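You operate a simulated robot arm through the tools that you are given. There is no shell and no other tool. Be economical: measure what you need, move in short steps, check, and stop when the job is done.

You are at the controls of a simulated two-armed robot. One attempt, no reset.

## Task
Lock the handler out and take the orange hose off its port.
Fine: main switch off, switch bolt across, blue valve shut, red valve open; at 0 psi pull the coupling and stand it in the grey holder.

The check looks at the end state, three seconds after you hand in, the way a careful person would. Anything else that was tipped, shoved, dropped, spilled or broken makes it a failure.

## Robot
Two 7-joint arms with fingered hands on one trunk, on a base that drives. Base frame: it is fixed to the floor where the robot stands at the start and does not move with it; the origin is under the middle of the robot, x ahead of it, y to its left, z up. Units: mm, degrees, N and s.
The left shoulder is at the start at [85, 174, 920], the right one opposite. With the tool pointing down near the work surface each hand reaches from about 100 to 740 mm from the robot's upright axis, wherever it stands, measured 20 degrees to its own side. Places, roughly: air display [1000, -100, 600]; blue air valve [1000, 100, 500]; brass port [900, -200, 500]; drive breaker [1000, 0, 700]; grey holder [900, -300, 500]; heat breaker [1000, -100, 700]; main switch [1000, 100, 700]; pump breaker [1000, -100, 700]; red vent valve [1000, 0, 500]; regulator knob [1000, 100, 600]; switch bolt [1000, 0, 600]; yellow drain valve [1000, 0, 300]. Payload 3.8 kg a hand.
The tool frame of a hand sits at the grasp point between the pads (the TCP): z along the fingers, y along the line on which they close. The tips reach 26 mm beyond it. Largest opening 132 mm; the body of the gripper starts 73 mm behind the TCP. The gripper is a hand of 3 fingers: y runs from the thumb to the fingers, the wrist lies at [0, 0, -224] in the tool frame, and closing takes about 1.5 s.
Orientation is told as [roll, pitch, yaw] about the base's x, y, z axes, in that order, counted from this pose: with the fingers straight down and closing along the base's y, the tool's x points along the base's -x, its y along +y and its z along -z.

## Interface
- The arms move only by the tool drive_tool. It takes "left_steps", "right_steps" or both (then of equal length, played together; a hand with none holds still); each is a list of rows, each an object of numbers (a shift or turn left out is 0, a gripper value left out holds the last): "rx", "ry", "rz": the turn, a rotation vector about the tool's x, y, z in degrees; "x", "y", "z": the shift along the tool's x, y, z in cm; "fingers": the closure, from 0 (fully open) to 1 (shut). In form: [{"rx": .., "ry": .., "rz": .., "x": .., "y": .., "z": .., "fingers": ..}, ...]. A call has 1 to 20 rows; each row is the pose to reach, as a shift and turn from the pose commanded when the call began, along the tool's axes at that moment. Each row takes 0.2 s and may step no farther than 50 mm and 8.6 degrees from the row before; otherwise, or with a gripper value out of range, the whole call is refused. Where a pose cannot be reached the arm comes as near as it can. A force on the tool above 40 N (or 10 N above the force at the start of the call, whichever is more), or a blocked arm, ends the call early, and 0.2 s more pass. Each finger travels about 108 mm/s and halts on what it meets, pressing with about 25 N; the grip force reading is that of the motor and also rises with nothing between the fingers. The clock runs only during rows and for 0.2 s after the last one: add rows that repeat a pose to give the fingers time. It gives the time, the measured TCP pose, the force on the tool (base axes), the opening and the grip force at its end, in the units of the frame above (readings bear some noise), with the torque about the TCP (base axes, N m) and any sound that the robot's microphone picked up.
- Cameras (640 x 400 px; columns grow to the right, rows downward): "scene" is now at [170.1, -3.1, 837.7]; the picture's right is [-0.03, -1.00, 0.00], its down [0.13, -0.00, -0.99] and it looks along [0.99, -0.03, 0.13] (base axes); focal length 271 px, centre (320, 200). "left" rides on the left gripper at [-62, 3, -92] in its tool frame; the picture's right is [-0.05, -1.00, 0.00], its down [0.83, -0.04, -0.55] and it looks along [0.55, -0.03, 0.83] (tool axes); focal length 230 px, centre (320, 200). "right" rides on the right gripper at [62, 3, -92] in its tool frame; the picture's right is [-0.05, 1.00, 0.00], its down [-0.83, -0.04, -0.56] and it looks along [-0.55, -0.03, 0.83] (tool axes); focal length 230 px, centre (320, 200). There is no depth. A picture from a camera that has moved, and an enlarged one, comes with that camera's place and axes in the base frame and with its lens.
- capture(camera): a new picture of that camera. It takes no simulated time.
- slide_trunk(by): slides the trunk up (or, below 0, down) by that many mm; the arms and the scene camera ride with it, the base frame stays. It gives what a move gives, with no picture.
- steer(legs): drives the robot by 1 to 6 legs, each [ahead, left, turn to the left] in mm, mm and degrees, along the robot's own axes; the way and the turn of a leg run together, so that a leg with both is an arc; at most 1500 mm and 180 degrees a leg. The arms and the cameras ride along, it lands a little off, and it stops where it bumps. It gives what a move gives.
- grasp_type(shape, hand): the hand has 3 fingers and takes this shape, open, in about a second: jaw (thumb against the fingers, like two jaws); tri (thumb and two fingers); tip (a fingertip pinch); poke (one finger out to press); point (the index stretched); flat (the hand flat); cup (the hand cupped); fist (a fist). The gripper value then closes the fingers along that shape, each until it touches; the sizes above hold for jaw. It gives what a move gives, with no picture.
- aim_head(pan, tilt): turns the head with the scene camera to pan (to the left, within 60 degrees either way) and tilt (down, from -29 to 69), counted from straight ahead of the robot. It gives what a move gives.
- enlarge(camera, box): a new picture of the part [left, top, right, bottom] of that camera's present view, enlarged. It takes no simulated time.
- job_done(): hands the job in; it is judged then, once.

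Work in short steps. Places have to be worked out from the pictures, the camera data and where the tool is seen: move nearer, look again, correct. Check each grasp and each placing, and mend what went wrong. You have 120 turns and 100 pictures in all, those below and enlarged ones among them. Open the grippers and draw the arms clear of the work before you hand the job in, unless the task says otherwise; then end with one line.

The tools are called as a command line: name --argument value ..., lists and objects as JSON in quotes. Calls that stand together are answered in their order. drive_tool: Moves the arms, as the interface text tells. Its arguments: {"type":"object","properties":{"left_steps":{"type":"array","items":{"type":"object","properties":{"rx":{"type":"number"},"ry":{"type":"number"},"rz":{"type":"number"},"x":{"type":"number"},"y":{"type":"number"},"z":{"type":"number"},"fingers":{"type":"number"}}}},"right_steps":{"type":"array","items":{"type":"object","properties":{"rx":{"type":"number"},"ry":{"type":"number"},"rz":{"type":"number"},"x":{"type":"number"},"y":{"type":"number"},"z":{"type":"number"},"fingers":{"type":"number"}}}}},"required":[]} The other tools are called the same way: slide_trunk (by) slides the trunk up or down; grasp_type (shape, hand) gives the hand a shape; steer (legs) drives the base; aim_head (pan, tilt) turns the head that bears the scene camera; capture (camera) takes a picture; enlarge (camera, box) takes an enlarged picture of a part of a camera's view; job_done () hands the job in.

At the start:

```text
clock: 0.0
left_position: [416.9, 228.2, 860.1]
left_ee_rot: [0.2, 0.0, -0.1]
left_contact_force: [0.0, -0.1, -0.3]
left_ft_torque: [-0.01, -0.01, 0.01]
left_finger_gap: 131.5
left_finger_force: 0.0
left_shape: jaw
right_position: [534.3, -218.8, 887.5]
right_ee_rot: [0.1, 0.0, 0.0]
right_contact_force: [0.8, -0.8, -0.2]
right_ft_torque: [-0.01, -0.01, 0.0]
right_finger_gap: 131.8
right_finger_force: 0.0
right_shape: jaw
trunk travel left (down, up): [-225.0, 257.0]
robot x, y, heading: [-0.1, 0.9, -0.1]
head pan, tilt: [-1.5, -7.4]
```

scene: 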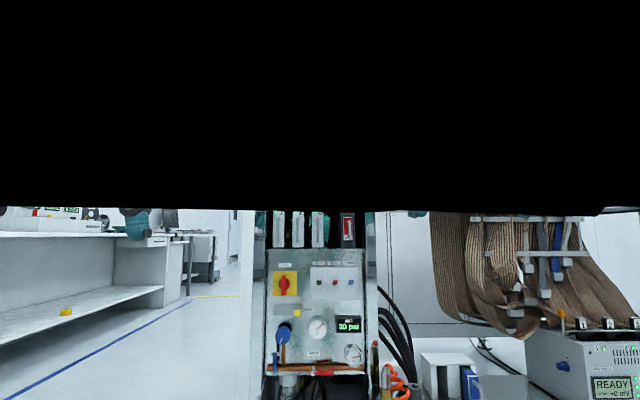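
right: 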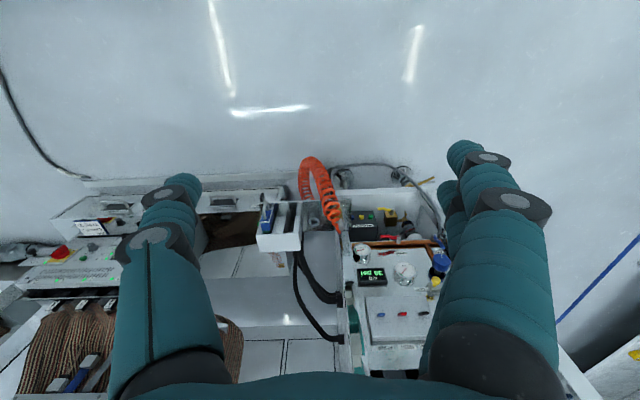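
left: 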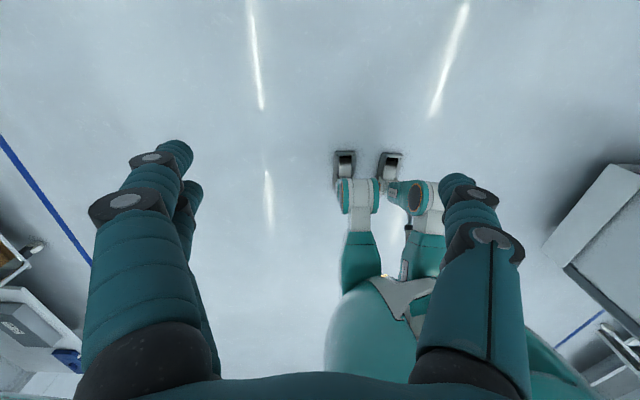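

The scene picture is half covered, with the panel low in the view. I tilt the head down to see the panel better.

aim_head --pan 0 --tilt 20

capture --camera "scene"

```text
clock: 0.9
left_position: [416.2, 227.9, 860.7]
left_ee_rot: [0.0, 0.0, 0.0]
left_contact_force: [-0.3, -0.7, -0.3]
left_ft_torque: [-0.02, 0.0, 0.01]
left_finger_gap: 131.6
left_finger_force: 0.2
left_shape: jaw
right_position: [533.9, -218.6, 888.0]
right_ee_rot: [0.0, 0.0, 0.0]
right_contact_force: [-0.1, -0.1, -0.5]
right_ft_torque: [0.0, -0.01, 0.05]
right_finger_gap: 132.1
right_finger_force: 0.0
right_shape: jaw
trunk travel left (down, up): [-225.0, 257.0]
robot x, y, heading: [0.2, 2.9, 0.1]
head pan, tilt: [0.0, 20.0]
```

```text
96 pictures are left
camera scene: at [177.2, -0.9, 794.1], right [0.0, -1.0, 0.0], down [-0.34, 0.0, -0.94], along [0.94, 0.0, -0.34], focal length 271 px, centre (320, 200)
```

scene: 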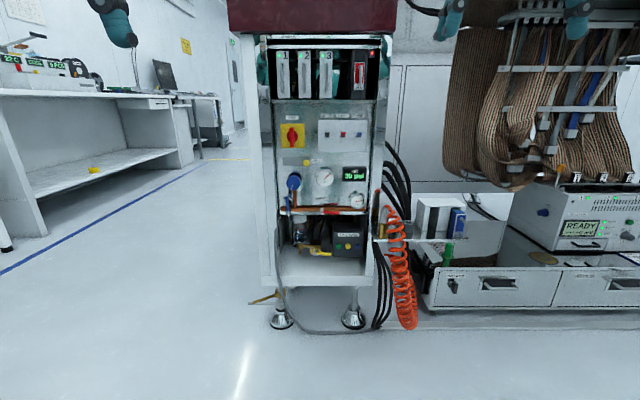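

Now the whole cabinet shows. I enlarge the panel and the port side.

enlarge --camera "scene" --box '[260, 90, 400, 178]'

enlarge --camera "scene" --box '[260, 160, 480, 298]'

```text
4.55 times, centred on (330, 134) of scene
camera zoom: at [177.2, -0.9, 794.1], right [0.0, -1.0, 0.0], down [-0.34, 0.0, -0.94], along [0.94, 0.0, -0.34], focal length 1233 px, centre (274, 500)
```

zoom: 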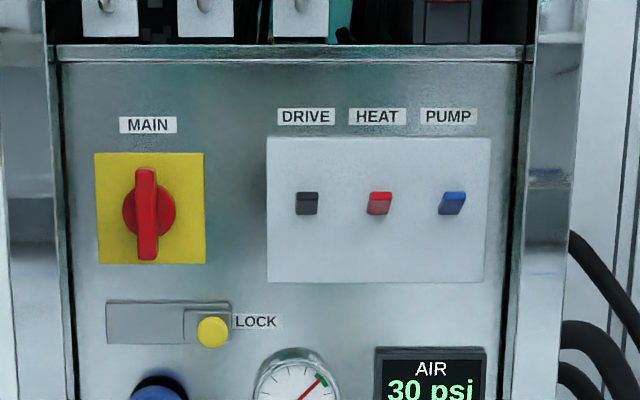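

```text
2.90 times, centred on (370, 229) of scene
camera zoom: at [177.2, -0.9, 794.1], right [0.0, -1.0, 0.0], down [-0.34, 0.0, -0.94], along [0.94, 0.0, -0.34], focal length 786 px, centre (175, 116)
```

zoom: 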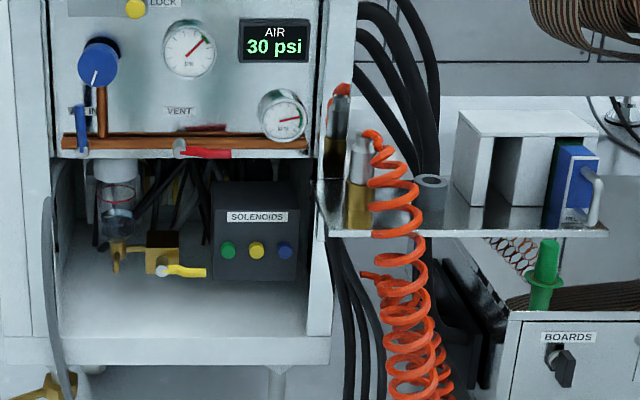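

The main knob stands upright (ON), bolt knob is at right of its slot, and the display reads 30 psi. I turn both hands to point ahead while moving them a bit ahead and down, in free space.

drive_tool --left_steps '[{"ry": -8.2, "x": -2, "z": 0.9}, {"ry": -16.4, "x": -4, "z": 1.8}, {"ry": -24.6, "x": -6, "z": 2.7}, {"ry": -32.8, "x": -8, "z": 3.6}, {"ry": -41, "x": -10, "z": 4.5}, {"ry": -49.2, "x": -12, "z": 5.4}, {"ry": -57.4, "x": -14, "z": 6.3}, {"ry": -65.6, "x": -16, "z": 7.2}, {"ry": -73.8, "x": -18, "z": 8.1}, {"ry": -82, "x": -20, "z": 9}, {"ry": -90, "x": -22, "z": 10}]' --right_steps '[{"ry": -8.2, "x": -1, "z": 0.9}, {"ry": -16.4, "x": -2, "z": 1.8}, {"ry": -24.6, "x": -3, "z": 2.7}, {"ry": -32.8, "x": -4, "z": 3.6}, {"ry": -41, "x": -5, "z": 4.5}, {"ry": -49.2, "x": -6, "z": 5.4}, {"ry": -57.4, "x": -7, "z": 6.3}, {"ry": -65.6, "x": -8, "z": 7.2}, {"ry": -73.8, "x": -9, "z": 8.1}, {"ry": -82, "x": -10, "z": 9}, {"ry": -90, "x": -11, "z": 10}]'

capture --camera "left"

capture --camera "right"

capture --camera "scene"

```text
clock: 3.3
left_position: [577.4, 229.6, 787.6]
left_ee_rot: [0.1, -65.6, -0.1]
left_contact_force: [0.0, 0.0, -0.1]
left_ft_torque: [-0.01, 0.02, 0.0]
left_finger_gap: 132.0
left_finger_force: 0.2
left_shape: jaw
left hand out of reach, approached as far as the arm can: row 9, 10, 11
right_position: [644.5, -219.1, 787.7]
right_ee_rot: [175.0, -89.8, -175.0]
right_contact_force: [-0.5, 0.5, 0.6]
right_ft_torque: [0.0, 0.02, -0.01]
right_finger_gap: 132.0
right_finger_force: 0.0
right_shape: jaw
trunk travel left (down, up): [-225.0, 257.0]
robot x, y, heading: [-0.9, -1.3, 0.2]
head pan, tilt: [0.0, 20.0]
```

```text
93 pictures are left
camera left: at [518.3, 233.0, 882.1], right [0.02, -1.0, 0.05], down [-0.85, -0.04, -0.53], along [0.53, -0.03, -0.85], focal length 230 px, centre (320, 200)
```

left: 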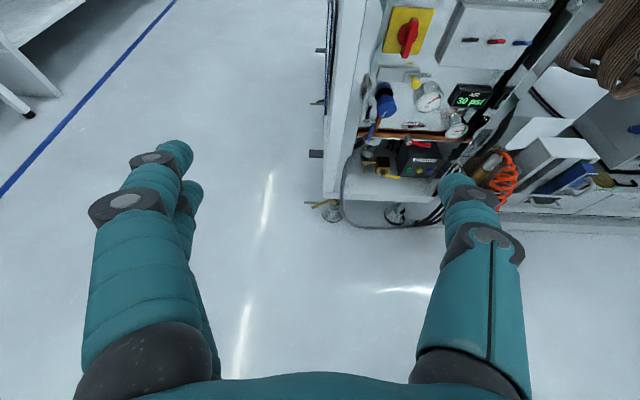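

```text
92 pictures are left
camera right: at [552.6, -216.1, 726.2], right [0.0, 1.0, 0.05], down [-0.56, -0.04, 0.83], along [0.83, -0.03, 0.56], focal length 230 px, centre (320, 200)
```

right: 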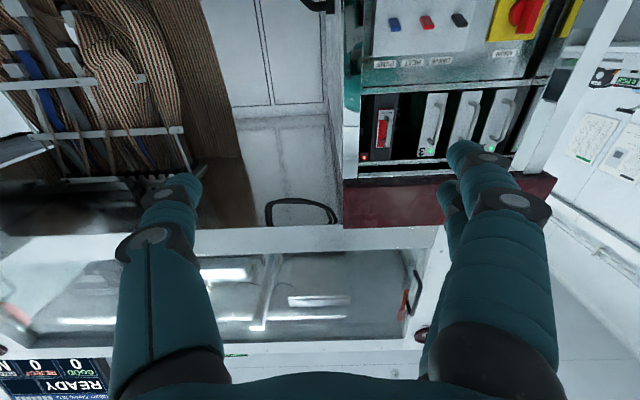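

```text
91 pictures are left
camera scene: at [177.3, -0.9, 794.0], right [0.0, -1.0, 0.0], down [-0.34, 0.0, -0.94], along [0.94, 0.0, -0.34], focal length 271 px, centre (320, 200)
```

scene: 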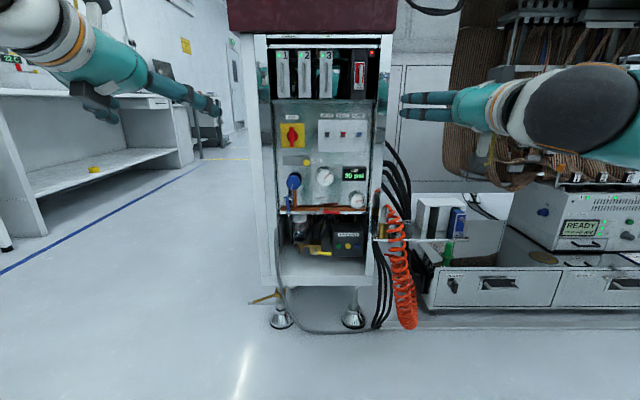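

Triangulating gives the main knob at about (971, 79, 701). I pull the right hand back and aside before driving, and straighten the left hand.

drive_tool --left_steps '[{"ry": -6, "z": -2}, {"ry": -12, "z": -4}, {"ry": -18, "z": -6}, {"ry": -24, "z": -8}]' --right_steps '[{"y": -3, "z": -3}, {"y": -6, "z": -6}, {"y": -9, "z": -9}, {"y": -12, "z": -12}]'

```text
clock: 4.3
left_position: [570.3, 214.2, 835.0]
left_ee_rot: [-6.6, -74.3, -2.6]
left_contact_force: [1.0, -0.2, -0.4]
left_ft_torque: [-0.01, -0.02, -0.05]
left_finger_gap: 132.3
left_finger_force: 0.1
left_shape: jaw
left hand out of reach, approached as far as the arm can: row 1, 2, 3, 4
right_position: [523.9, -338.5, 788.9]
right_ee_rot: [-159.1, -89.8, 159.3]
right_contact_force: [0.0, -0.4, -0.1]
right_ft_torque: [-0.02, 0.0, 0.0]
right_finger_gap: 131.8
right_finger_force: 0.1
right_shape: jaw
trunk travel left (down, up): [-225.0, 257.0]
robot x, y, heading: [-1.4, -0.1, -0.0]
head pan, tilt: [0.0, 20.0]
```

The left wrist has a limit when pointing ahead, so I use the right hand for everything and strafe the base. I fold the left hand back to a downward pose near the body.

drive_tool --left_steps '[{"ry": 8, "x": 0.6, "y": 0.6, "z": -2.1}, {"ry": 16, "x": 1.2, "y": 1.2, "z": -4.2}, {"ry": 24, "x": 1.8, "y": 1.8, "z": -6.3}, {"ry": 32, "x": 2.4, "y": 2.4, "z": -8.4}, {"ry": 40, "x": 3, "y": 3, "z": -10.5}, {"ry": 48, "x": 3.6, "y": 3.6, "z": -12.6}, {"ry": 56, "x": 4.2, "y": 4.2, "z": -14.7}, {"ry": 64, "x": 4.8, "y": 4.8, "z": -16.8}, {"ry": 72, "x": 5.6, "y": 6, "z": -19.2}]'

```text
clock: 6.3
left_position: [380.1, 304.2, 829.3]
left_ee_rot: [-1.8, -2.1, -9.0]
left_contact_force: [0.4, -0.7, 0.3]
left_ft_torque: [-0.03, 0.01, -0.02]
left_finger_gap: 131.9
left_finger_force: 0.1
left_shape: jaw
left hand out of reach, approached as far as the arm can: row 1, 2, 3
right_position: [523.8, -338.2, 788.3]
right_ee_rot: [-171.2, -90.0, 171.0]
right_contact_force: [-0.4, 0.1, -0.5]
right_ft_torque: [0.03, 0.01, 0.03]
right_finger_gap: 132.0
right_finger_force: 0.1
right_shape: jaw
trunk travel left (down, up): [-225.0, 257.0]
robot x, y, heading: [-1.8, 2.2, -0.1]
head pan, tilt: [0.0, 20.0]
```

The left arm is parked. Now I strafe the base left 260 and ahead 250 so that the right hand faces the panel.

steer --legs '[[0, 260, 0], [250, 0, 0]]'

capture --camera "scene"

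capture --camera "right"

```text
clock: 9.6
left_position: [632.1, 571.4, 828.5]
left_ee_rot: [-1.8, -2.3, -8.9]
left_contact_force: [0.2, 0.1, 0.1]
left_ft_torque: [-0.01, 0.03, 0.03]
left_finger_gap: 132.1
left_finger_force: 0.0
left_shape: jaw
right_position: [774.7, -72.7, 788.8]
right_ee_rot: [-6.1, -90.1, 6.0]
right_contact_force: [0.2, -0.7, 0.6]
right_ft_torque: [-0.01, 0.02, -0.02]
right_finger_gap: 131.9
right_finger_force: 0.0
right_shape: jaw
trunk travel left (down, up): [-225.0, 257.0]
robot x, y, heading: [256.4, 269.1, 0.0]
head pan, tilt: [0.0, 20.0]
```

```text
90 pictures are left
camera scene: at [428.6, 265.3, 793.9], right [0.0, -1.0, 0.0], down [-0.34, 0.0, -0.94], along [0.94, 0.0, -0.34], focal length 271 px, centre (320, 200)
```

scene: 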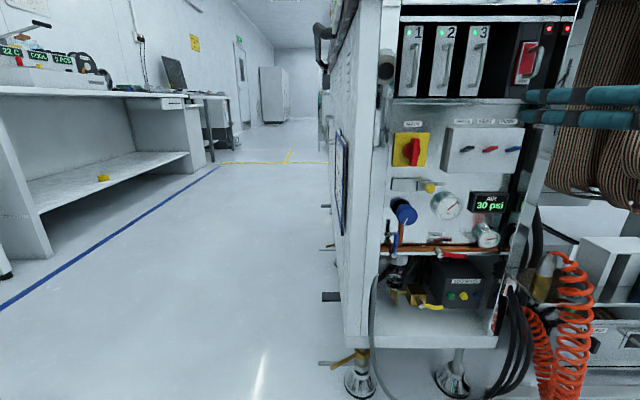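

```text
89 pictures are left
camera right: at [682.9, -69.7, 727.1], right [0.0, 1.0, 0.05], down [-0.56, -0.04, 0.83], along [0.83, -0.03, 0.55], focal length 230 px, centre (320, 200)
```

right: 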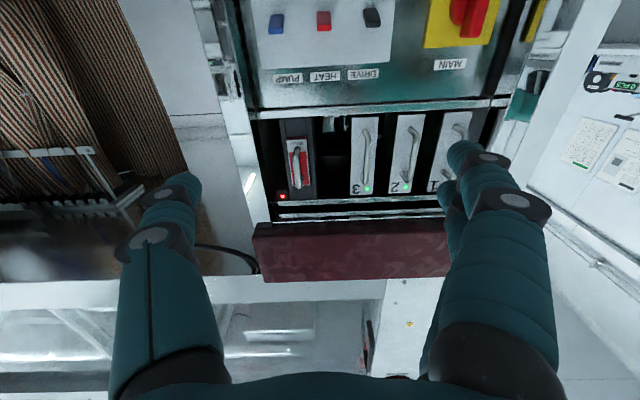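

The hand is clear. I zoom the panel from this new viewpoint to triangulate all controls.

enlarge --camera "scene" --box '[370, 110, 530, 210]'

enlarge --camera "scene" --box '[370, 180, 626, 340]'

```text
4.00 times, centred on (450, 160) of scene
camera zoom: at [428.6, 265.3, 793.9], right [0.0, -1.0, 0.0], down [-0.34, 0.0, -0.94], along [0.94, 0.0, -0.34], focal length 1085 px, centre (-200, 360)
```

zoom: 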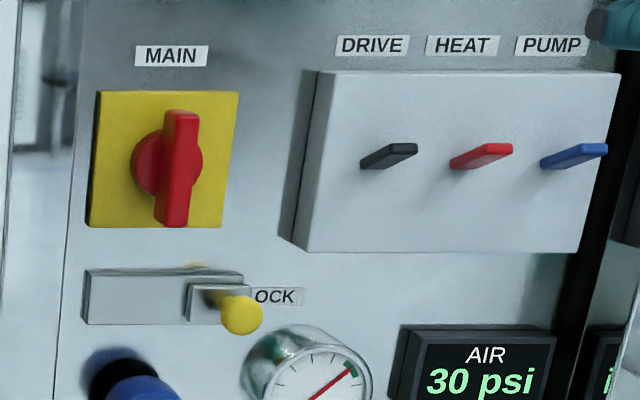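

```text
2.50 times, centred on (498, 260) of scene
camera zoom: at [428.6, 265.3, 793.9], right [0.0, -1.0, 0.0], down [-0.34, 0.0, -0.94], along [0.94, 0.0, -0.34], focal length 678 px, centre (-125, 50)
```

zoom: 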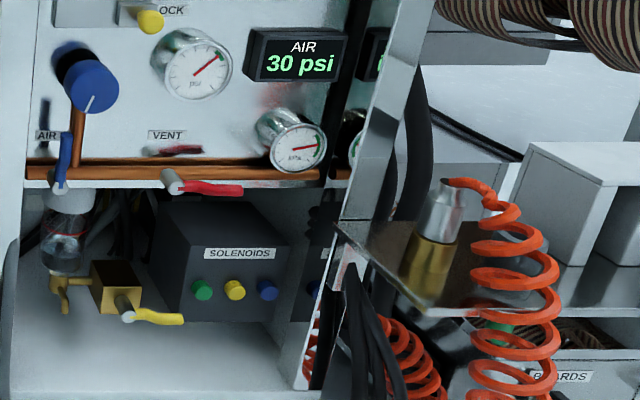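

Triangulated: main handle front ≈ (966, 79, 700), panel ≈ x 993, bolt knob ≈ (958, 39, 626), blue hub ≈ (958, 99, 470) lever up, red hub ≈ (971, -6, 470) lever to the right. I move the right hand in front of the main handle with the fingers half closed.

drive_tool --right_steps '[{"x": 2, "y": 4, "z": 0, "fingers": 0.5}, {"x": 4, "y": 8, "z": 2}, {"x": 6, "y": 12, "z": 5}, {"x": 8.9, "y": 15.2, "z": 8}, {"x": 8.9, "y": 15.2, "z": 10}, {"x": 8.9, "y": 15.2, "z": 10}]'

capture --camera "right"

enlarge --camera "scene" --box '[370, 90, 562, 210]'

```text
refused: row 3 steps farther than a row can; nothing moved
```

```text
86 pictures are left
camera right: at [682.9, -69.7, 727.1], right [0.0, 1.0, 0.05], down [-0.56, -0.04, 0.83], along [0.83, -0.03, 0.55], focal length 230 px, centre (320, 200)
```

right: 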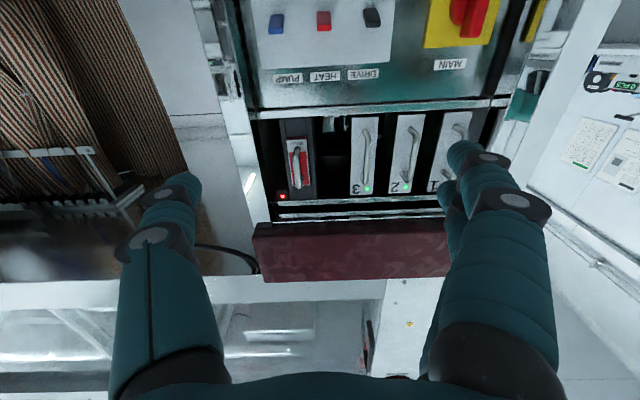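

```text
3.33 times, centred on (466, 150) of scene
camera zoom: at [428.6, 265.3, 793.9], right [0.0, -1.0, 0.0], down [-0.34, 0.0, -0.94], along [0.94, 0.0, -0.34], focal length 904 px, centre (-167, 367)
```

zoom: 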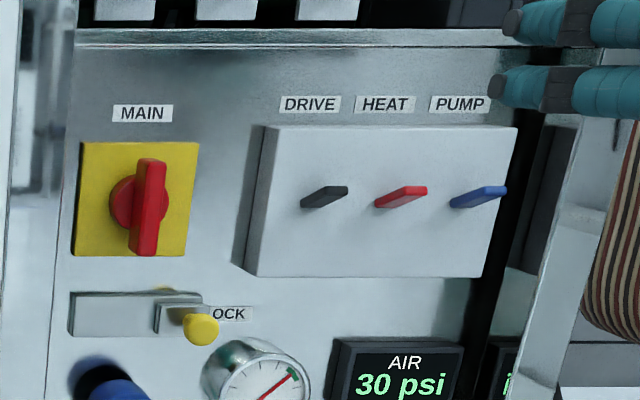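

The call was refused for a row over 50 mm; I repeat with smaller rows.

drive_tool --right_steps '[{"x": 2, "y": 4, "z": 0, "fingers": 0.5}, {"x": 4, "y": 8, "z": 1}, {"x": 6, "y": 12, "z": 3}, {"x": 8.9, "y": 15.2, "z": 5}, {"x": 8.9, "y": 15.2, "z": 8}, {"x": 8.9, "y": 15.2, "z": 10}, {"x": 8.9, "y": 15.2, "z": 10}]'

capture --camera "right"

enlarge --camera "scene" --box '[370, 90, 562, 210]'

```text
clock: 11.2
left_position: [631.0, 571.4, 828.9]
left_ee_rot: [-1.9, -2.3, -8.9]
left_contact_force: [0.2, 0.1, -0.5]
left_ft_torque: [0.0, 0.01, -0.01]
left_finger_gap: 132.0
left_finger_force: 0.1
left_shape: jaw
right_position: [873.6, 82.4, 700.3]
right_ee_rot: [-174.6, -90.0, 174.5]
right_contact_force: [-0.3, -1.1, -0.4]
right_ft_torque: [-0.04, -0.03, -0.01]
right_finger_gap: 66.7
right_finger_force: 0.0
right_shape: jaw
trunk travel left (down, up): [-225.0, 257.0]
robot x, y, heading: [252.1, 267.1, 0.0]
head pan, tilt: [0.0, 20.0]
```

```text
84 pictures are left
camera right: at [781.0, 84.4, 638.7], right [0.0, 1.0, 0.05], down [-0.56, -0.04, 0.83], along [0.83, -0.03, 0.55], focal length 230 px, centre (320, 200)
```

right: 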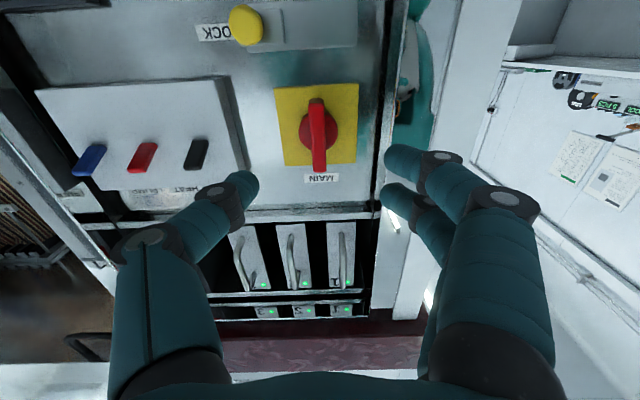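

```text
3.33 times, centred on (466, 150) of scene
camera zoom: at [428.2, 265.3, 794.0], right [0.0, -1.0, 0.0], down [-0.34, 0.0, -0.94], along [0.94, 0.0, -0.34], focal length 904 px, centre (-167, 367)
```

zoom: 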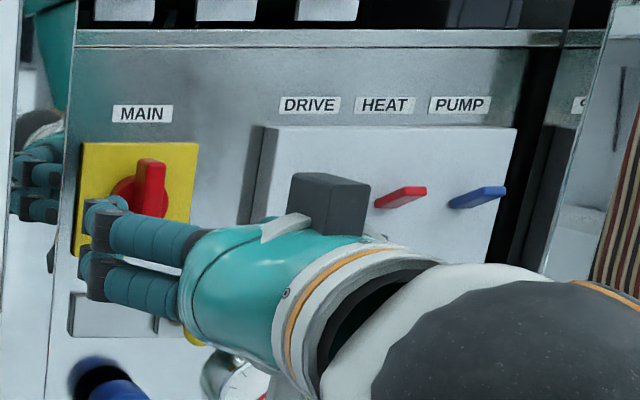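

The right-camera view confirms the handle at about (966, 80, 698), centred between thumb and the finger pair. I advance to TCP x≈952 and close.

drive_tool --right_steps '[{"z": 3, "y": -0.2, "x": 0.2}, {"z": 5.5, "y": -0.2, "x": 0.2}, {"z": 7.8, "y": -0.2, "x": 0.2}, {"z": 7.8, "y": -0.2, "x": 0.2, "fingers": 1}, {"z": 7.8, "y": -0.2, "x": 0.2, "fingers": 1}, {"z": 7.8, "y": -0.2, "x": 0.2, "fingers": 1}, {"z": 7.8, "y": -0.2, "x": 0.2, "fingers": 1}, {"z": 7.8, "y": -0.2, "x": 0.2, "fingers": 1}]'

capture --camera "right"

```text
clock: 13.0
left_position: [629.2, 569.4, 830.9]
left_ee_rot: [-1.7, -2.5, -9.0]
left_contact_force: [-0.4, -0.2, -0.1]
left_ft_torque: [-0.01, 0.0, 0.04]
left_finger_gap: 132.1
left_finger_force: 0.1
left_shape: jaw
right_position: [950.9, 75.5, 696.1]
right_ee_rot: [11.5, -90.0, -11.8]
right_contact_force: [-27.1, -17.2, -2.6]
right_ft_torque: [0.0, 0.06, -0.84]
right_finger_gap: 17.4
right_finger_force: 25.6
right_shape: jaw
trunk travel left (down, up): [-225.0, 257.0]
robot x, y, heading: [254.4, 264.8, 0.1]
head pan, tilt: [0.0, 20.0]
```

```text
82 pictures are left
camera right: at [858.8, 79.2, 635.4], right [0.01, 1.0, 0.05], down [-0.55, -0.04, 0.83], along [0.83, -0.03, 0.55], focal length 230 px, centre (320, 200)
```

right: 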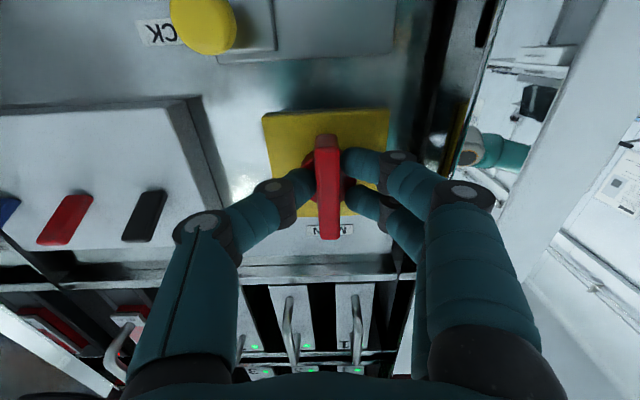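

The handle is firmly gripped (gap 17 mm). I ease off slightly and try turning counter-clockwise (rz negative) in small steps.

drive_tool --right_steps '[{"z": -0.3, "y": -0.3, "fingers": 1}, {"z": -0.3, "y": -0.3, "rz": -6}, {"z": -0.3, "y": -0.3, "rz": -12}, {"z": -0.3, "y": -0.3, "rz": -18}, {"z": -0.3, "y": -0.3, "rz": -24}]'

capture --camera "right"

```text
clock: 14.2
left_position: [632.8, 570.7, 830.0]
left_ee_rot: [-1.8, -2.2, -8.8]
left_contact_force: [-0.2, 0.1, -0.6]
left_ft_torque: [0.0, -0.04, 0.03]
left_finger_gap: 131.7
left_finger_force: 0.1
left_shape: jaw
right_position: [949.6, 74.5, 697.7]
right_ee_rot: [-90.2, -65.8, 90.3]
right_contact_force: [0.3, -6.1, -0.6]
right_ft_torque: [0.01, -0.02, -0.26]
right_finger_gap: 15.2
right_finger_force: 25.3
right_shape: jaw
trunk travel left (down, up): [-225.0, 257.0]
robot x, y, heading: [248.5, 268.3, 0.0]
head pan, tilt: [0.0, 20.0]
```

```text
81 pictures are left
camera right: at [858.1, 51.9, 641.1], right [0.0, 0.93, -0.36], down [-0.56, 0.3, 0.77], along [0.83, 0.2, 0.52], focal length 230 px, centre (320, 200)
```

right: 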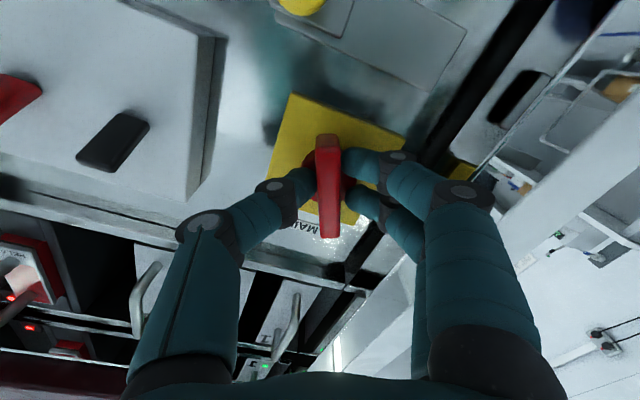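

The handle turns with the hand with little torque. I continue to -90°.

drive_tool --right_steps '[{"rz": -8, "fingers": 1}, {"rz": -16}, {"rz": -24}, {"rz": -32}, {"rz": -40}, {"rz": -48}, {"rz": -56}, {"rz": -62}, {"rz": -68}]'

capture --camera "right"

enlarge --camera "scene" --box '[370, 90, 562, 210]'

```text
clock: 16.2
left_position: [630.8, 572.4, 829.5]
left_ee_rot: [-1.8, -2.5, -8.8]
left_contact_force: [0.6, 0.5, -0.1]
left_ft_torque: [-0.03, -0.02, 0.01]
left_finger_gap: 132.2
left_finger_force: 0.1
left_shape: jaw
right_position: [948.4, 76.3, 701.3]
right_ee_rot: [-90.2, 2.2, 90.1]
right_contact_force: [-1.6, 2.5, 18.8]
right_ft_torque: [0.06, -0.7, 0.05]
right_finger_gap: 12.0
right_finger_force: 24.6
right_shape: jaw
trunk travel left (down, up): [-225.0, 257.0]
robot x, y, heading: [254.8, 264.3, 0.1]
head pan, tilt: [0.0, 20.0]
```

```text
80 pictures are left
camera right: at [856.9, 13.5, 699.6], right [0.01, 0.01, -1.0], down [-0.56, 0.83, 0.01], along [0.83, 0.56, 0.01], focal length 230 px, centre (320, 200)
```

right: 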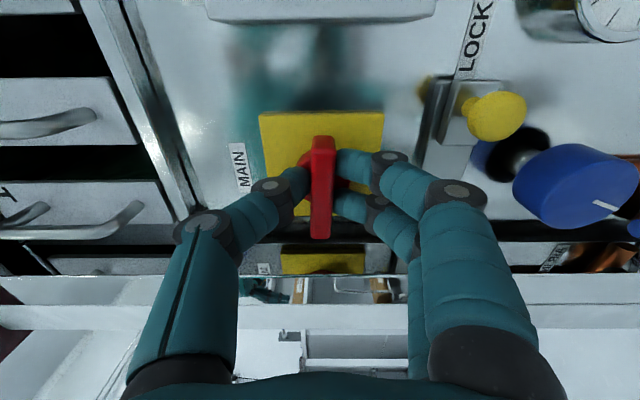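

```text
3.33 times, centred on (466, 150) of scene
camera zoom: at [427.0, 265.9, 794.4], right [0.0, -1.0, 0.0], down [-0.34, 0.0, -0.94], along [0.94, 0.0, -0.34], focal length 904 px, centre (-167, 367)
```

zoom: 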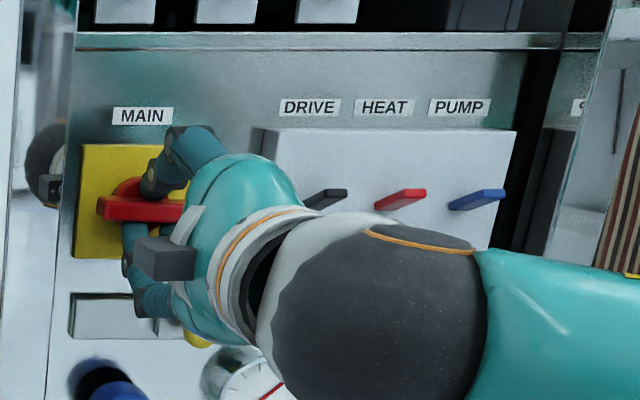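

The main handle is horizontal (OFF). I open a little, back straight off 9 cm, then roll back and look.

drive_tool --right_steps '[{"fingers": 0.55}, {"fingers": 0.55}, {"fingers": 0.55}, {"z": -3}, {"z": -6}, {"z": -9}, {"z": -9, "rz": 8}, {"z": -9, "rz": 16}, {"z": -9, "rz": 24}, {"z": -9, "rz": 32}, {"z": -9, "rz": 40}, {"z": -9, "rz": 48}, {"z": -9, "rz": 56}, {"z": -9, "rz": 64}, {"z": -9, "rz": 72}, {"z": -9, "rz": 80}, {"z": -9, "rz": 88}, {"z": -9, "rz": 92}]'

capture --camera "right"

enlarge --camera "scene" --box '[370, 90, 562, 210]'

```text
clock: 20.0
left_position: [631.4, 570.2, 830.0]
left_ee_rot: [-1.8, -2.2, -8.9]
left_contact_force: [-0.1, 0.0, -0.2]
left_ft_torque: [0.0, 0.0, -0.03]
left_finger_gap: 132.2
left_finger_force: 0.0
left_shape: jaw
right_position: [859.6, 74.4, 698.1]
right_ee_rot: [96.4, -89.9, -96.4]
right_contact_force: [0.0, -0.4, 0.1]
right_ft_torque: [-0.01, 0.01, -0.02]
right_finger_gap: 58.8
right_finger_force: 0.1
right_shape: jaw
trunk travel left (down, up): [-225.0, 257.0]
robot x, y, heading: [249.1, 265.8, -0.1]
head pan, tilt: [0.0, 20.0]
```

```text
78 pictures are left
camera right: at [767.6, 77.4, 636.3], right [0.0, 1.0, 0.05], down [-0.56, -0.04, 0.83], along [0.83, -0.03, 0.55], focal length 230 px, centre (320, 200)
```

right: 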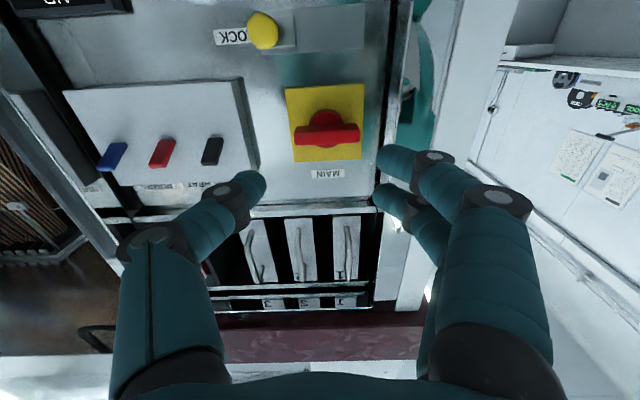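

```text
3.33 times, centred on (466, 150) of scene
camera zoom: at [428.2, 265.4, 794.0], right [0.0, -1.0, 0.0], down [-0.34, 0.0, -0.94], along [0.94, 0.0, -0.34], focal length 904 px, centre (-167, 367)
```

zoom: 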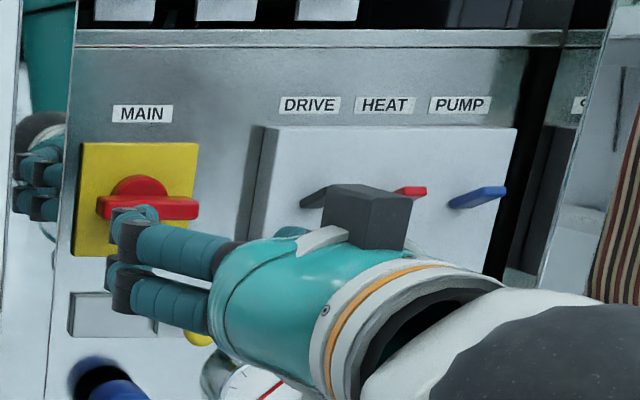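

The switch stays off. The right camera confirms the bolt knob at (958, 39, 625). I go in front of it and narrow the opening to ~40 mm.

drive_tool --right_steps '[{"x": 3.5, "y": -1.7, "fingers": 0.68}, {"x": 6.8, "y": -3.4, "z": 1}, {"x": 6.8, "y": -3.4, "z": 1}, {"x": 6.8, "y": -3.4, "z": 1}]'

capture --camera "right"

enlarge --camera "scene" --box '[370, 110, 562, 230]'

```text
clock: 21.0
left_position: [633.0, 570.5, 829.1]
left_ee_rot: [-1.8, -2.4, -8.8]
left_contact_force: [-0.4, -0.2, -0.1]
left_ft_torque: [-0.01, 0.0, 0.01]
left_finger_gap: 132.2
left_finger_force: 0.1
left_shape: jaw
right_position: [869.1, 39.7, 629.4]
right_ee_rot: [142.4, -90.0, -142.3]
right_contact_force: [-0.7, -0.1, -0.6]
right_ft_torque: [-0.01, 0.0, -0.01]
right_finger_gap: 42.6
right_finger_force: 0.0
right_shape: jaw
trunk travel left (down, up): [-225.0, 257.0]
robot x, y, heading: [249.5, 263.1, -0.1]
head pan, tilt: [0.0, 20.0]
```

```text
76 pictures are left
camera right: at [776.8, 42.6, 568.4], right [0.0, 1.0, 0.05], down [-0.56, -0.04, 0.83], along [0.83, -0.03, 0.55], focal length 230 px, centre (320, 200)
```

right: 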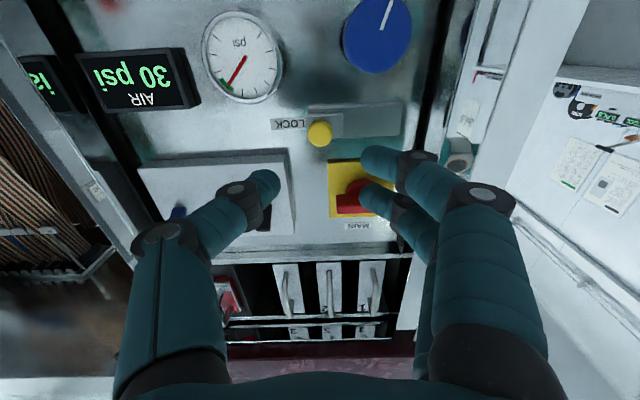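

```text
3.33 times, centred on (466, 170) of scene
camera zoom: at [428.2, 265.3, 794.0], right [0.0, -1.0, 0.0], down [-0.34, 0.0, -0.94], along [0.94, 0.0, -0.34], focal length 904 px, centre (-167, 300)
```

zoom: 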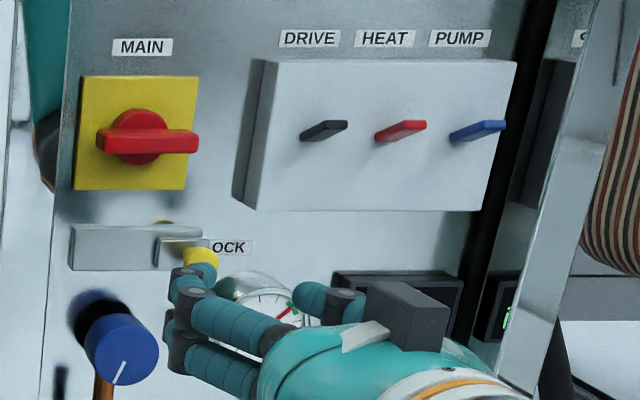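

Knob is centred between thumb and fingers. I advance 7.8 cm and close on it.

drive_tool --right_steps '[{"z": 3}, {"z": 6}, {"z": 7.8}, {"z": 7.8, "fingers": 0.95}, {"z": 7.8, "fingers": 0.95}, {"z": 7.8, "fingers": 0.95}, {"z": 7.8, "fingers": 0.95}]'

capture --camera "right"

enlarge --camera "scene" --box '[370, 110, 562, 230]'

```text
clock: 22.6
left_position: [632.2, 570.4, 830.6]
left_ee_rot: [-1.8, -2.3, -8.9]
left_contact_force: [0.7, -0.2, -0.3]
left_ft_torque: [0.0, -0.03, 0.01]
left_finger_gap: 132.1
left_finger_force: 0.1
left_shape: jaw
right_position: [947.5, 41.5, 629.7]
right_ee_rot: [-175.8, -89.9, 175.8]
right_contact_force: [1.1, -0.2, -0.9]
right_ft_torque: [0.01, 0.01, 0.0]
right_finger_gap: 7.4
right_finger_force: 0.1
right_shape: jaw
trunk travel left (down, up): [-225.0, 257.0]
robot x, y, heading: [252.4, 264.7, 0.2]
head pan, tilt: [0.0, 20.0]
```

```text
74 pictures are left
camera right: at [856.0, 43.1, 568.8], right [0.0, 1.0, 0.05], down [-0.56, -0.04, 0.83], along [0.83, -0.03, 0.55], focal length 230 px, centre (320, 200)
```

right: 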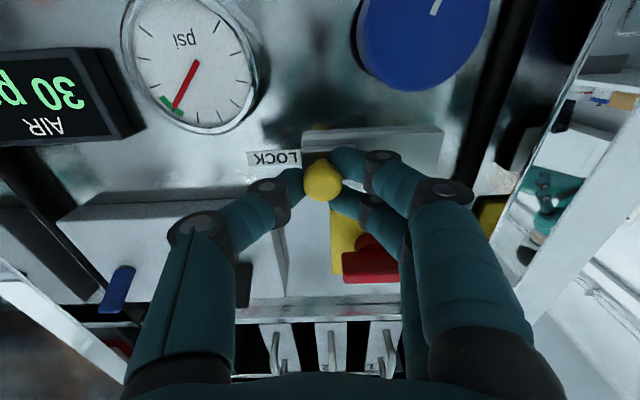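

```text
3.33 times, centred on (466, 170) of scene
camera zoom: at [428.3, 265.3, 794.0], right [0.0, -1.0, 0.0], down [-0.34, 0.0, -0.94], along [0.94, 0.0, -0.34], focal length 904 px, centre (-167, 300)
```

zoom: 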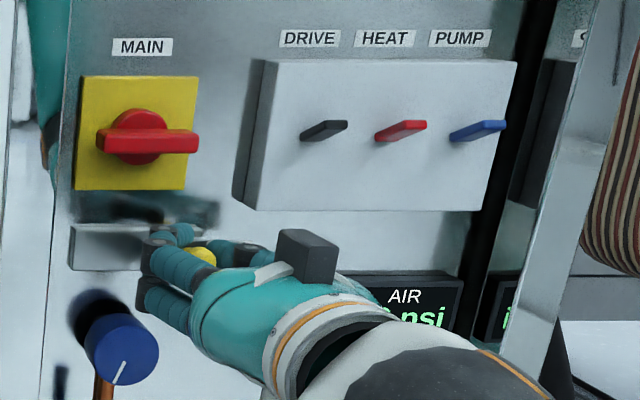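

The fingers surround the knob stem behind its head. I slide it left (+y).

drive_tool --right_steps '[{"y": 1}, {"y": 2}, {"y": 3}, {"y": 4}, {"y": 4.7}, {"y": 5.2}]'

capture --camera "right"

enlarge --camera "scene" --box '[370, 110, 562, 230]'

```text
clock: 24.0
left_position: [631.8, 569.4, 830.3]
left_ee_rot: [-1.6, -2.4, -9.1]
left_contact_force: [0.1, 0.2, -0.2]
left_ft_torque: [-0.01, 0.03, 0.02]
left_finger_gap: 132.1
left_finger_force: 0.0
left_shape: jaw
right_position: [947.3, 87.6, 629.3]
right_ee_rot: [-46.5, -90.0, 46.1]
right_contact_force: [-9.3, -20.7, 4.3]
right_ft_torque: [-0.12, -0.02, -0.46]
right_finger_gap: 13.0
right_finger_force: 0.1
right_shape: jaw
trunk travel left (down, up): [-225.0, 257.0]
robot x, y, heading: [251.7, 264.3, -0.0]
head pan, tilt: [0.0, 20.0]
```

```text
72 pictures are left
camera right: at [855.2, 91.6, 567.8], right [0.01, 1.0, 0.05], down [-0.56, -0.04, 0.83], along [0.83, -0.03, 0.55], focal length 230 px, centre (320, 200)
```

right: 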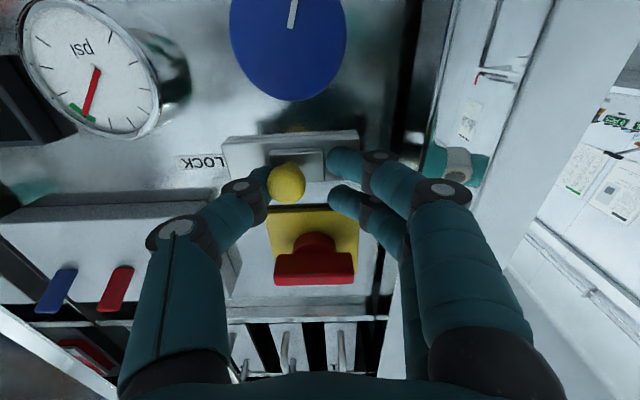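

```text
3.33 times, centred on (466, 170) of scene
camera zoom: at [427.5, 264.1, 794.2], right [0.0, -1.0, 0.0], down [-0.34, 0.0, -0.94], along [0.94, 0.0, -0.34], focal length 904 px, centre (-167, 300)
```

zoom: 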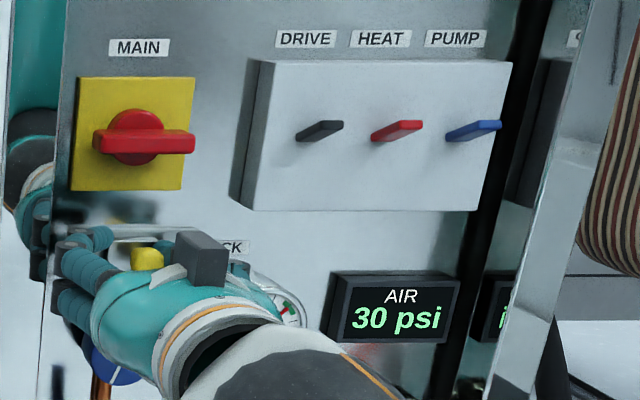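

The knob moved about 32 mm and there is now ~20 N of resistance; I push a little further to see whether this is the stop.

drive_tool --right_steps '[{"y": 0.5, "fingers": 1}, {"y": 1.0}, {"y": 1.5}]'

capture --camera "right"

```text
clock: 24.8
left_position: [633.1, 568.5, 830.1]
left_ee_rot: [-1.7, -2.4, -8.9]
left_contact_force: [0.6, 0.6, 0.5]
left_ft_torque: [0.0, -0.02, 0.0]
left_finger_gap: 131.9
left_finger_force: 0.1
left_shape: jaw
right_position: [948.7, 99.5, 629.2]
right_ee_rot: [-10.7, -90.0, 10.0]
right_contact_force: [9.9, -27.9, 3.2]
right_ft_torque: [-0.14, -0.07, 0.07]
right_finger_gap: 25.2
right_finger_force: 25.0
right_shape: jaw
trunk travel left (down, up): [-225.0, 257.0]
robot x, y, heading: [252.7, 266.2, -0.1]
head pan, tilt: [0.0, 20.0]
```

```text
70 pictures are left
camera right: at [856.6, 103.5, 568.1], right [0.01, 1.0, 0.05], down [-0.55, -0.04, 0.83], along [0.83, -0.04, 0.55], focal length 230 px, centre (320, 200)
```

right: 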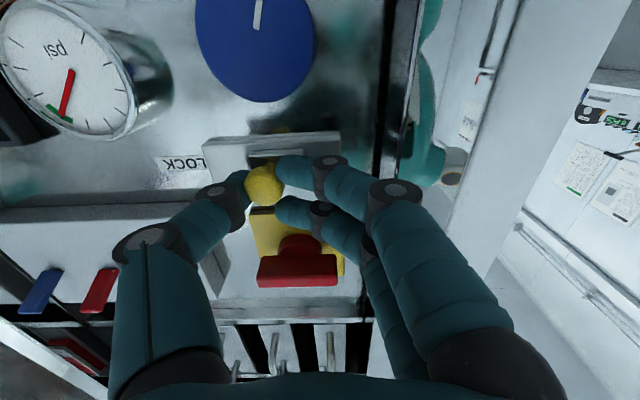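

The knob didn't move further under 28 N, so the bolt is at its stop. I open while recentring on the knob (y≈71) and back off.

drive_tool --right_steps '[{"y": 0, "fingers": 0.5}, {"y": -1.0}, {"y": -2.2}, {"y": -3.5}, {"y": -3.5}, {"y": -3.5, "z": -3}, {"y": -3.5, "z": -6}, {"y": -3.5, "z": -9}, {"y": -3.5, "z": -12}]'

capture --camera "right"

enlarge --camera "scene" --box '[370, 110, 562, 230]'

```text
clock: 26.8
left_position: [633.1, 571.4, 830.1]
left_ee_rot: [-1.8, -2.3, -9.0]
left_contact_force: [0.4, 0.3, 0.8]
left_ft_torque: [-0.02, 0.0, -0.02]
left_finger_gap: 132.2
left_finger_force: 0.1
left_shape: jaw
right_position: [825.6, 74.0, 629.4]
right_ee_rot: [-153.4, -89.9, 153.3]
right_contact_force: [0.2, 0.7, -0.7]
right_ft_torque: [-0.01, 0.03, -0.02]
right_finger_gap: 65.5
right_finger_force: 0.0
right_shape: jaw
trunk travel left (down, up): [-225.0, 257.0]
robot x, y, heading: [247.5, 266.4, 0.2]
head pan, tilt: [0.0, 20.0]
```

```text
69 pictures are left
camera right: at [735.2, 76.7, 568.6], right [0.0, 1.0, 0.05], down [-0.56, -0.04, 0.83], along [0.83, -0.03, 0.56], focal length 230 px, centre (320, 200)
```

right: 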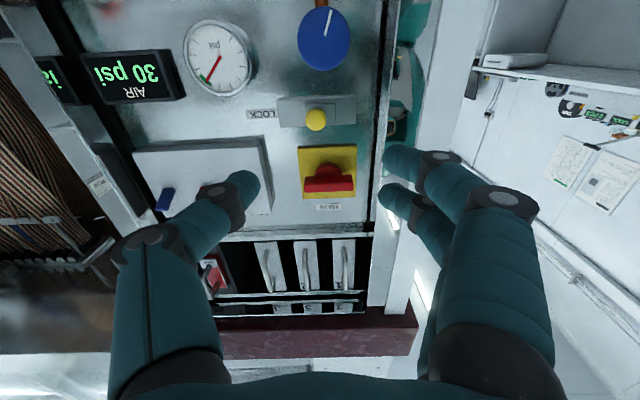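

```text
3.33 times, centred on (466, 170) of scene
camera zoom: at [428.0, 265.4, 794.1], right [0.0, -1.0, 0.0], down [-0.34, 0.0, -0.94], along [0.94, 0.0, -0.34], focal length 904 px, centre (-167, 300)
```

zoom: 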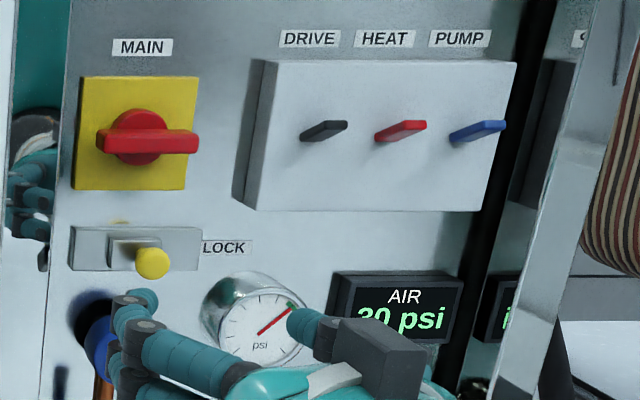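

The bolt sits mid-track; I zoom in to judge whether it's at its end.

enlarge --camera "right" --box '[232, 76, 392, 176]'

enlarge --camera "scene" --box '[376, 160, 456, 210]'

```text
4.00 times, centred on (312, 126) of right
camera zoom: at [735.2, 76.7, 568.6], right [0.0, 1.0, 0.05], down [-0.56, -0.04, 0.83], along [0.83, -0.03, 0.56], focal length 920 px, centre (352, 496)
```

zoom: 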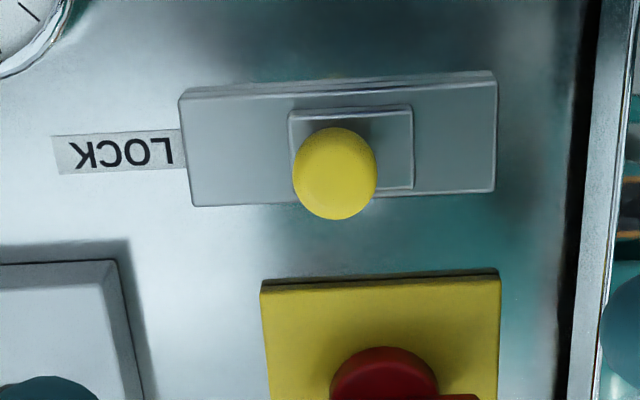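

```text
8.00 times, centred on (416, 185) of scene
camera zoom: at [428.0, 265.4, 794.1], right [0.0, -1.0, 0.0], down [-0.34, 0.0, -0.94], along [0.94, 0.0, -0.34], focal length 2171 px, centre (-448, 320)
```

zoom: 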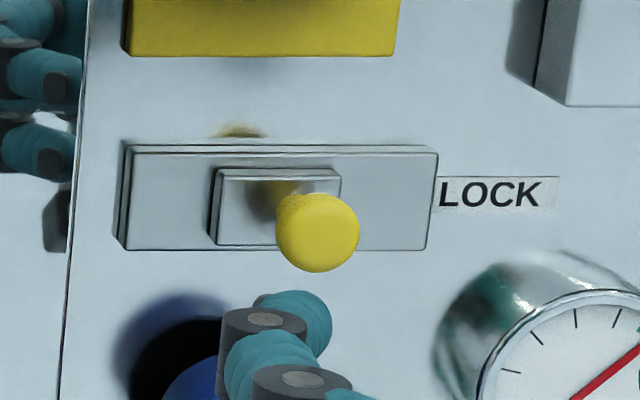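

To test for a firm stop, I roll the hand 90° and will push the knob with the stiff sideways of the closed fingers. First roll and line up to the right of the knob.

drive_tool --right_steps '[{"rz": -8, "y": -1, "fingers": 1}, {"rz": -16, "y": -2}, {"rz": -24, "y": -3}, {"rz": -32, "y": -4.4}, {"rz": -40, "y": -4.4, "x": 0.3}, {"rz": -48, "y": -4.4, "x": 0.3}, {"rz": -56, "y": -4.4, "x": 0.3}, {"rz": -64, "y": -4.4, "x": 0.3}, {"rz": -72, "y": -4.4, "x": 0.3}, {"rz": -80, "y": -4.4, "x": 0.3}, {"rz": -88, "y": -4.4, "x": 0.3}, {"rz": -90, "y": -4.4, "x": 0.3, "z": 3}, {"rz": -90, "y": -4.4, "x": 0.3, "z": 6}]'

capture --camera "right"

enlarge --camera "scene" --box '[370, 110, 562, 230]'

```text
clock: 29.6
left_position: [631.9, 570.0, 828.4]
left_ee_rot: [-1.8, -2.4, -8.8]
left_contact_force: [-0.9, 0.2, 0.2]
left_ft_torque: [0.01, 0.02, 0.0]
left_finger_gap: 131.8
left_finger_force: 0.0
left_shape: jaw
right_position: [887.8, 27.3, 627.2]
right_ee_rot: [-90.0, 0.1, 90.0]
right_contact_force: [-0.2, 1.5, -0.1]
right_ft_torque: [0.0, -0.02, 0.0]
right_finger_gap: 0.0
right_finger_force: 24.5
right_shape: jaw
trunk travel left (down, up): [-225.0, 257.0]
robot x, y, heading: [247.7, 264.2, 0.0]
head pan, tilt: [0.0, 20.0]
```

```text
65 pictures are left
camera right: at [795.2, -34.0, 623.1], right [0.0, 0.05, -1.0], down [-0.55, 0.83, 0.04], along [0.83, 0.55, 0.03], focal length 230 px, centre (320, 200)
```

right: 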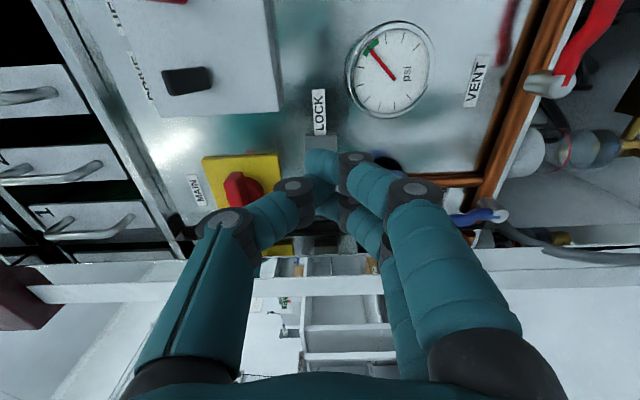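

```text
3.33 times, centred on (466, 170) of scene
camera zoom: at [428.4, 265.4, 794.0], right [0.0, -1.0, 0.0], down [-0.34, 0.0, -0.94], along [0.94, 0.0, -0.34], focal length 904 px, centre (-167, 300)
```

zoom: 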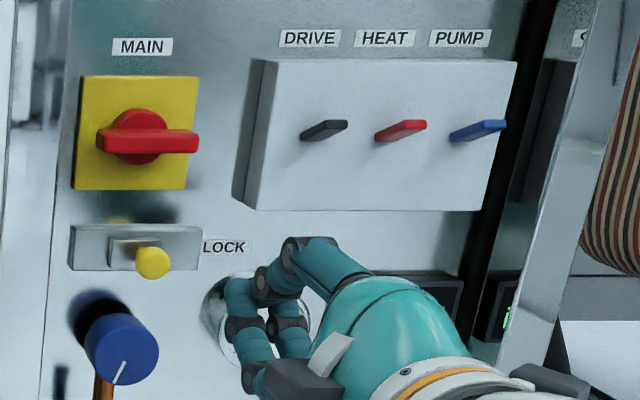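

The closed fingers are right of the knob with clearance. I advance and push +y in 5 mm steps, stopping by force limit.

drive_tool --right_steps '[{"z": 2.5}, {"z": 5.2}, {"z": 5.2, "x": -0.6}, {"z": 5.2, "x": -1.2}, {"z": 5.2, "x": -1.6}, {"z": 5.2, "x": -2.0}, {"z": 5.2, "x": -2.4}, {"z": 5.2, "x": -2.8}, {"z": 5.2, "x": -3.2}]'

enlarge --camera "scene" --box '[370, 110, 562, 230]'

```text
clock: 31.7
left_position: [633.3, 569.4, 829.0]
left_ee_rot: [-1.8, -2.3, -9.0]
left_contact_force: [-0.7, 0.4, -0.5]
left_ft_torque: [-0.01, 0.0, 0.0]
left_finger_gap: 132.0
left_finger_force: 0.0
left_shape: jaw
right_position: [940.8, 44.7, 625.0]
right_ee_rot: [-89.8, 0.3, 88.1]
right_contact_force: [-3.9, -9.8, 1.0]
right_ft_torque: [0.02, -0.04, -0.1]
right_finger_gap: 0.0
right_finger_force: 25.3
right_shape: jaw
trunk travel left (down, up): [-225.0, 257.0]
robot x, y, heading: [251.6, 265.3, -0.2]
head pan, tilt: [0.0, 20.0]
stopped in row 9 (right hand): the force on the tool passed its limit (the readings are from after the stop); the commanded pose is now the measured one
```

```text
3.33 times, centred on (466, 170) of scene
camera zoom: at [427.9, 264.4, 794.1], right [0.0, -1.0, 0.0], down [-0.34, 0.0, -0.94], along [0.94, 0.0, -0.34], focal length 904 px, centre (-167, 300)
```

zoom: 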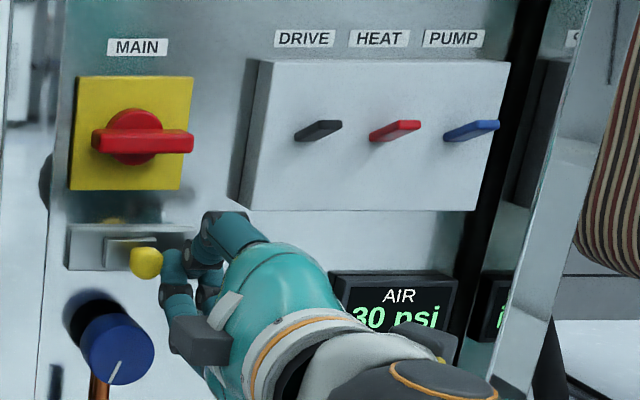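

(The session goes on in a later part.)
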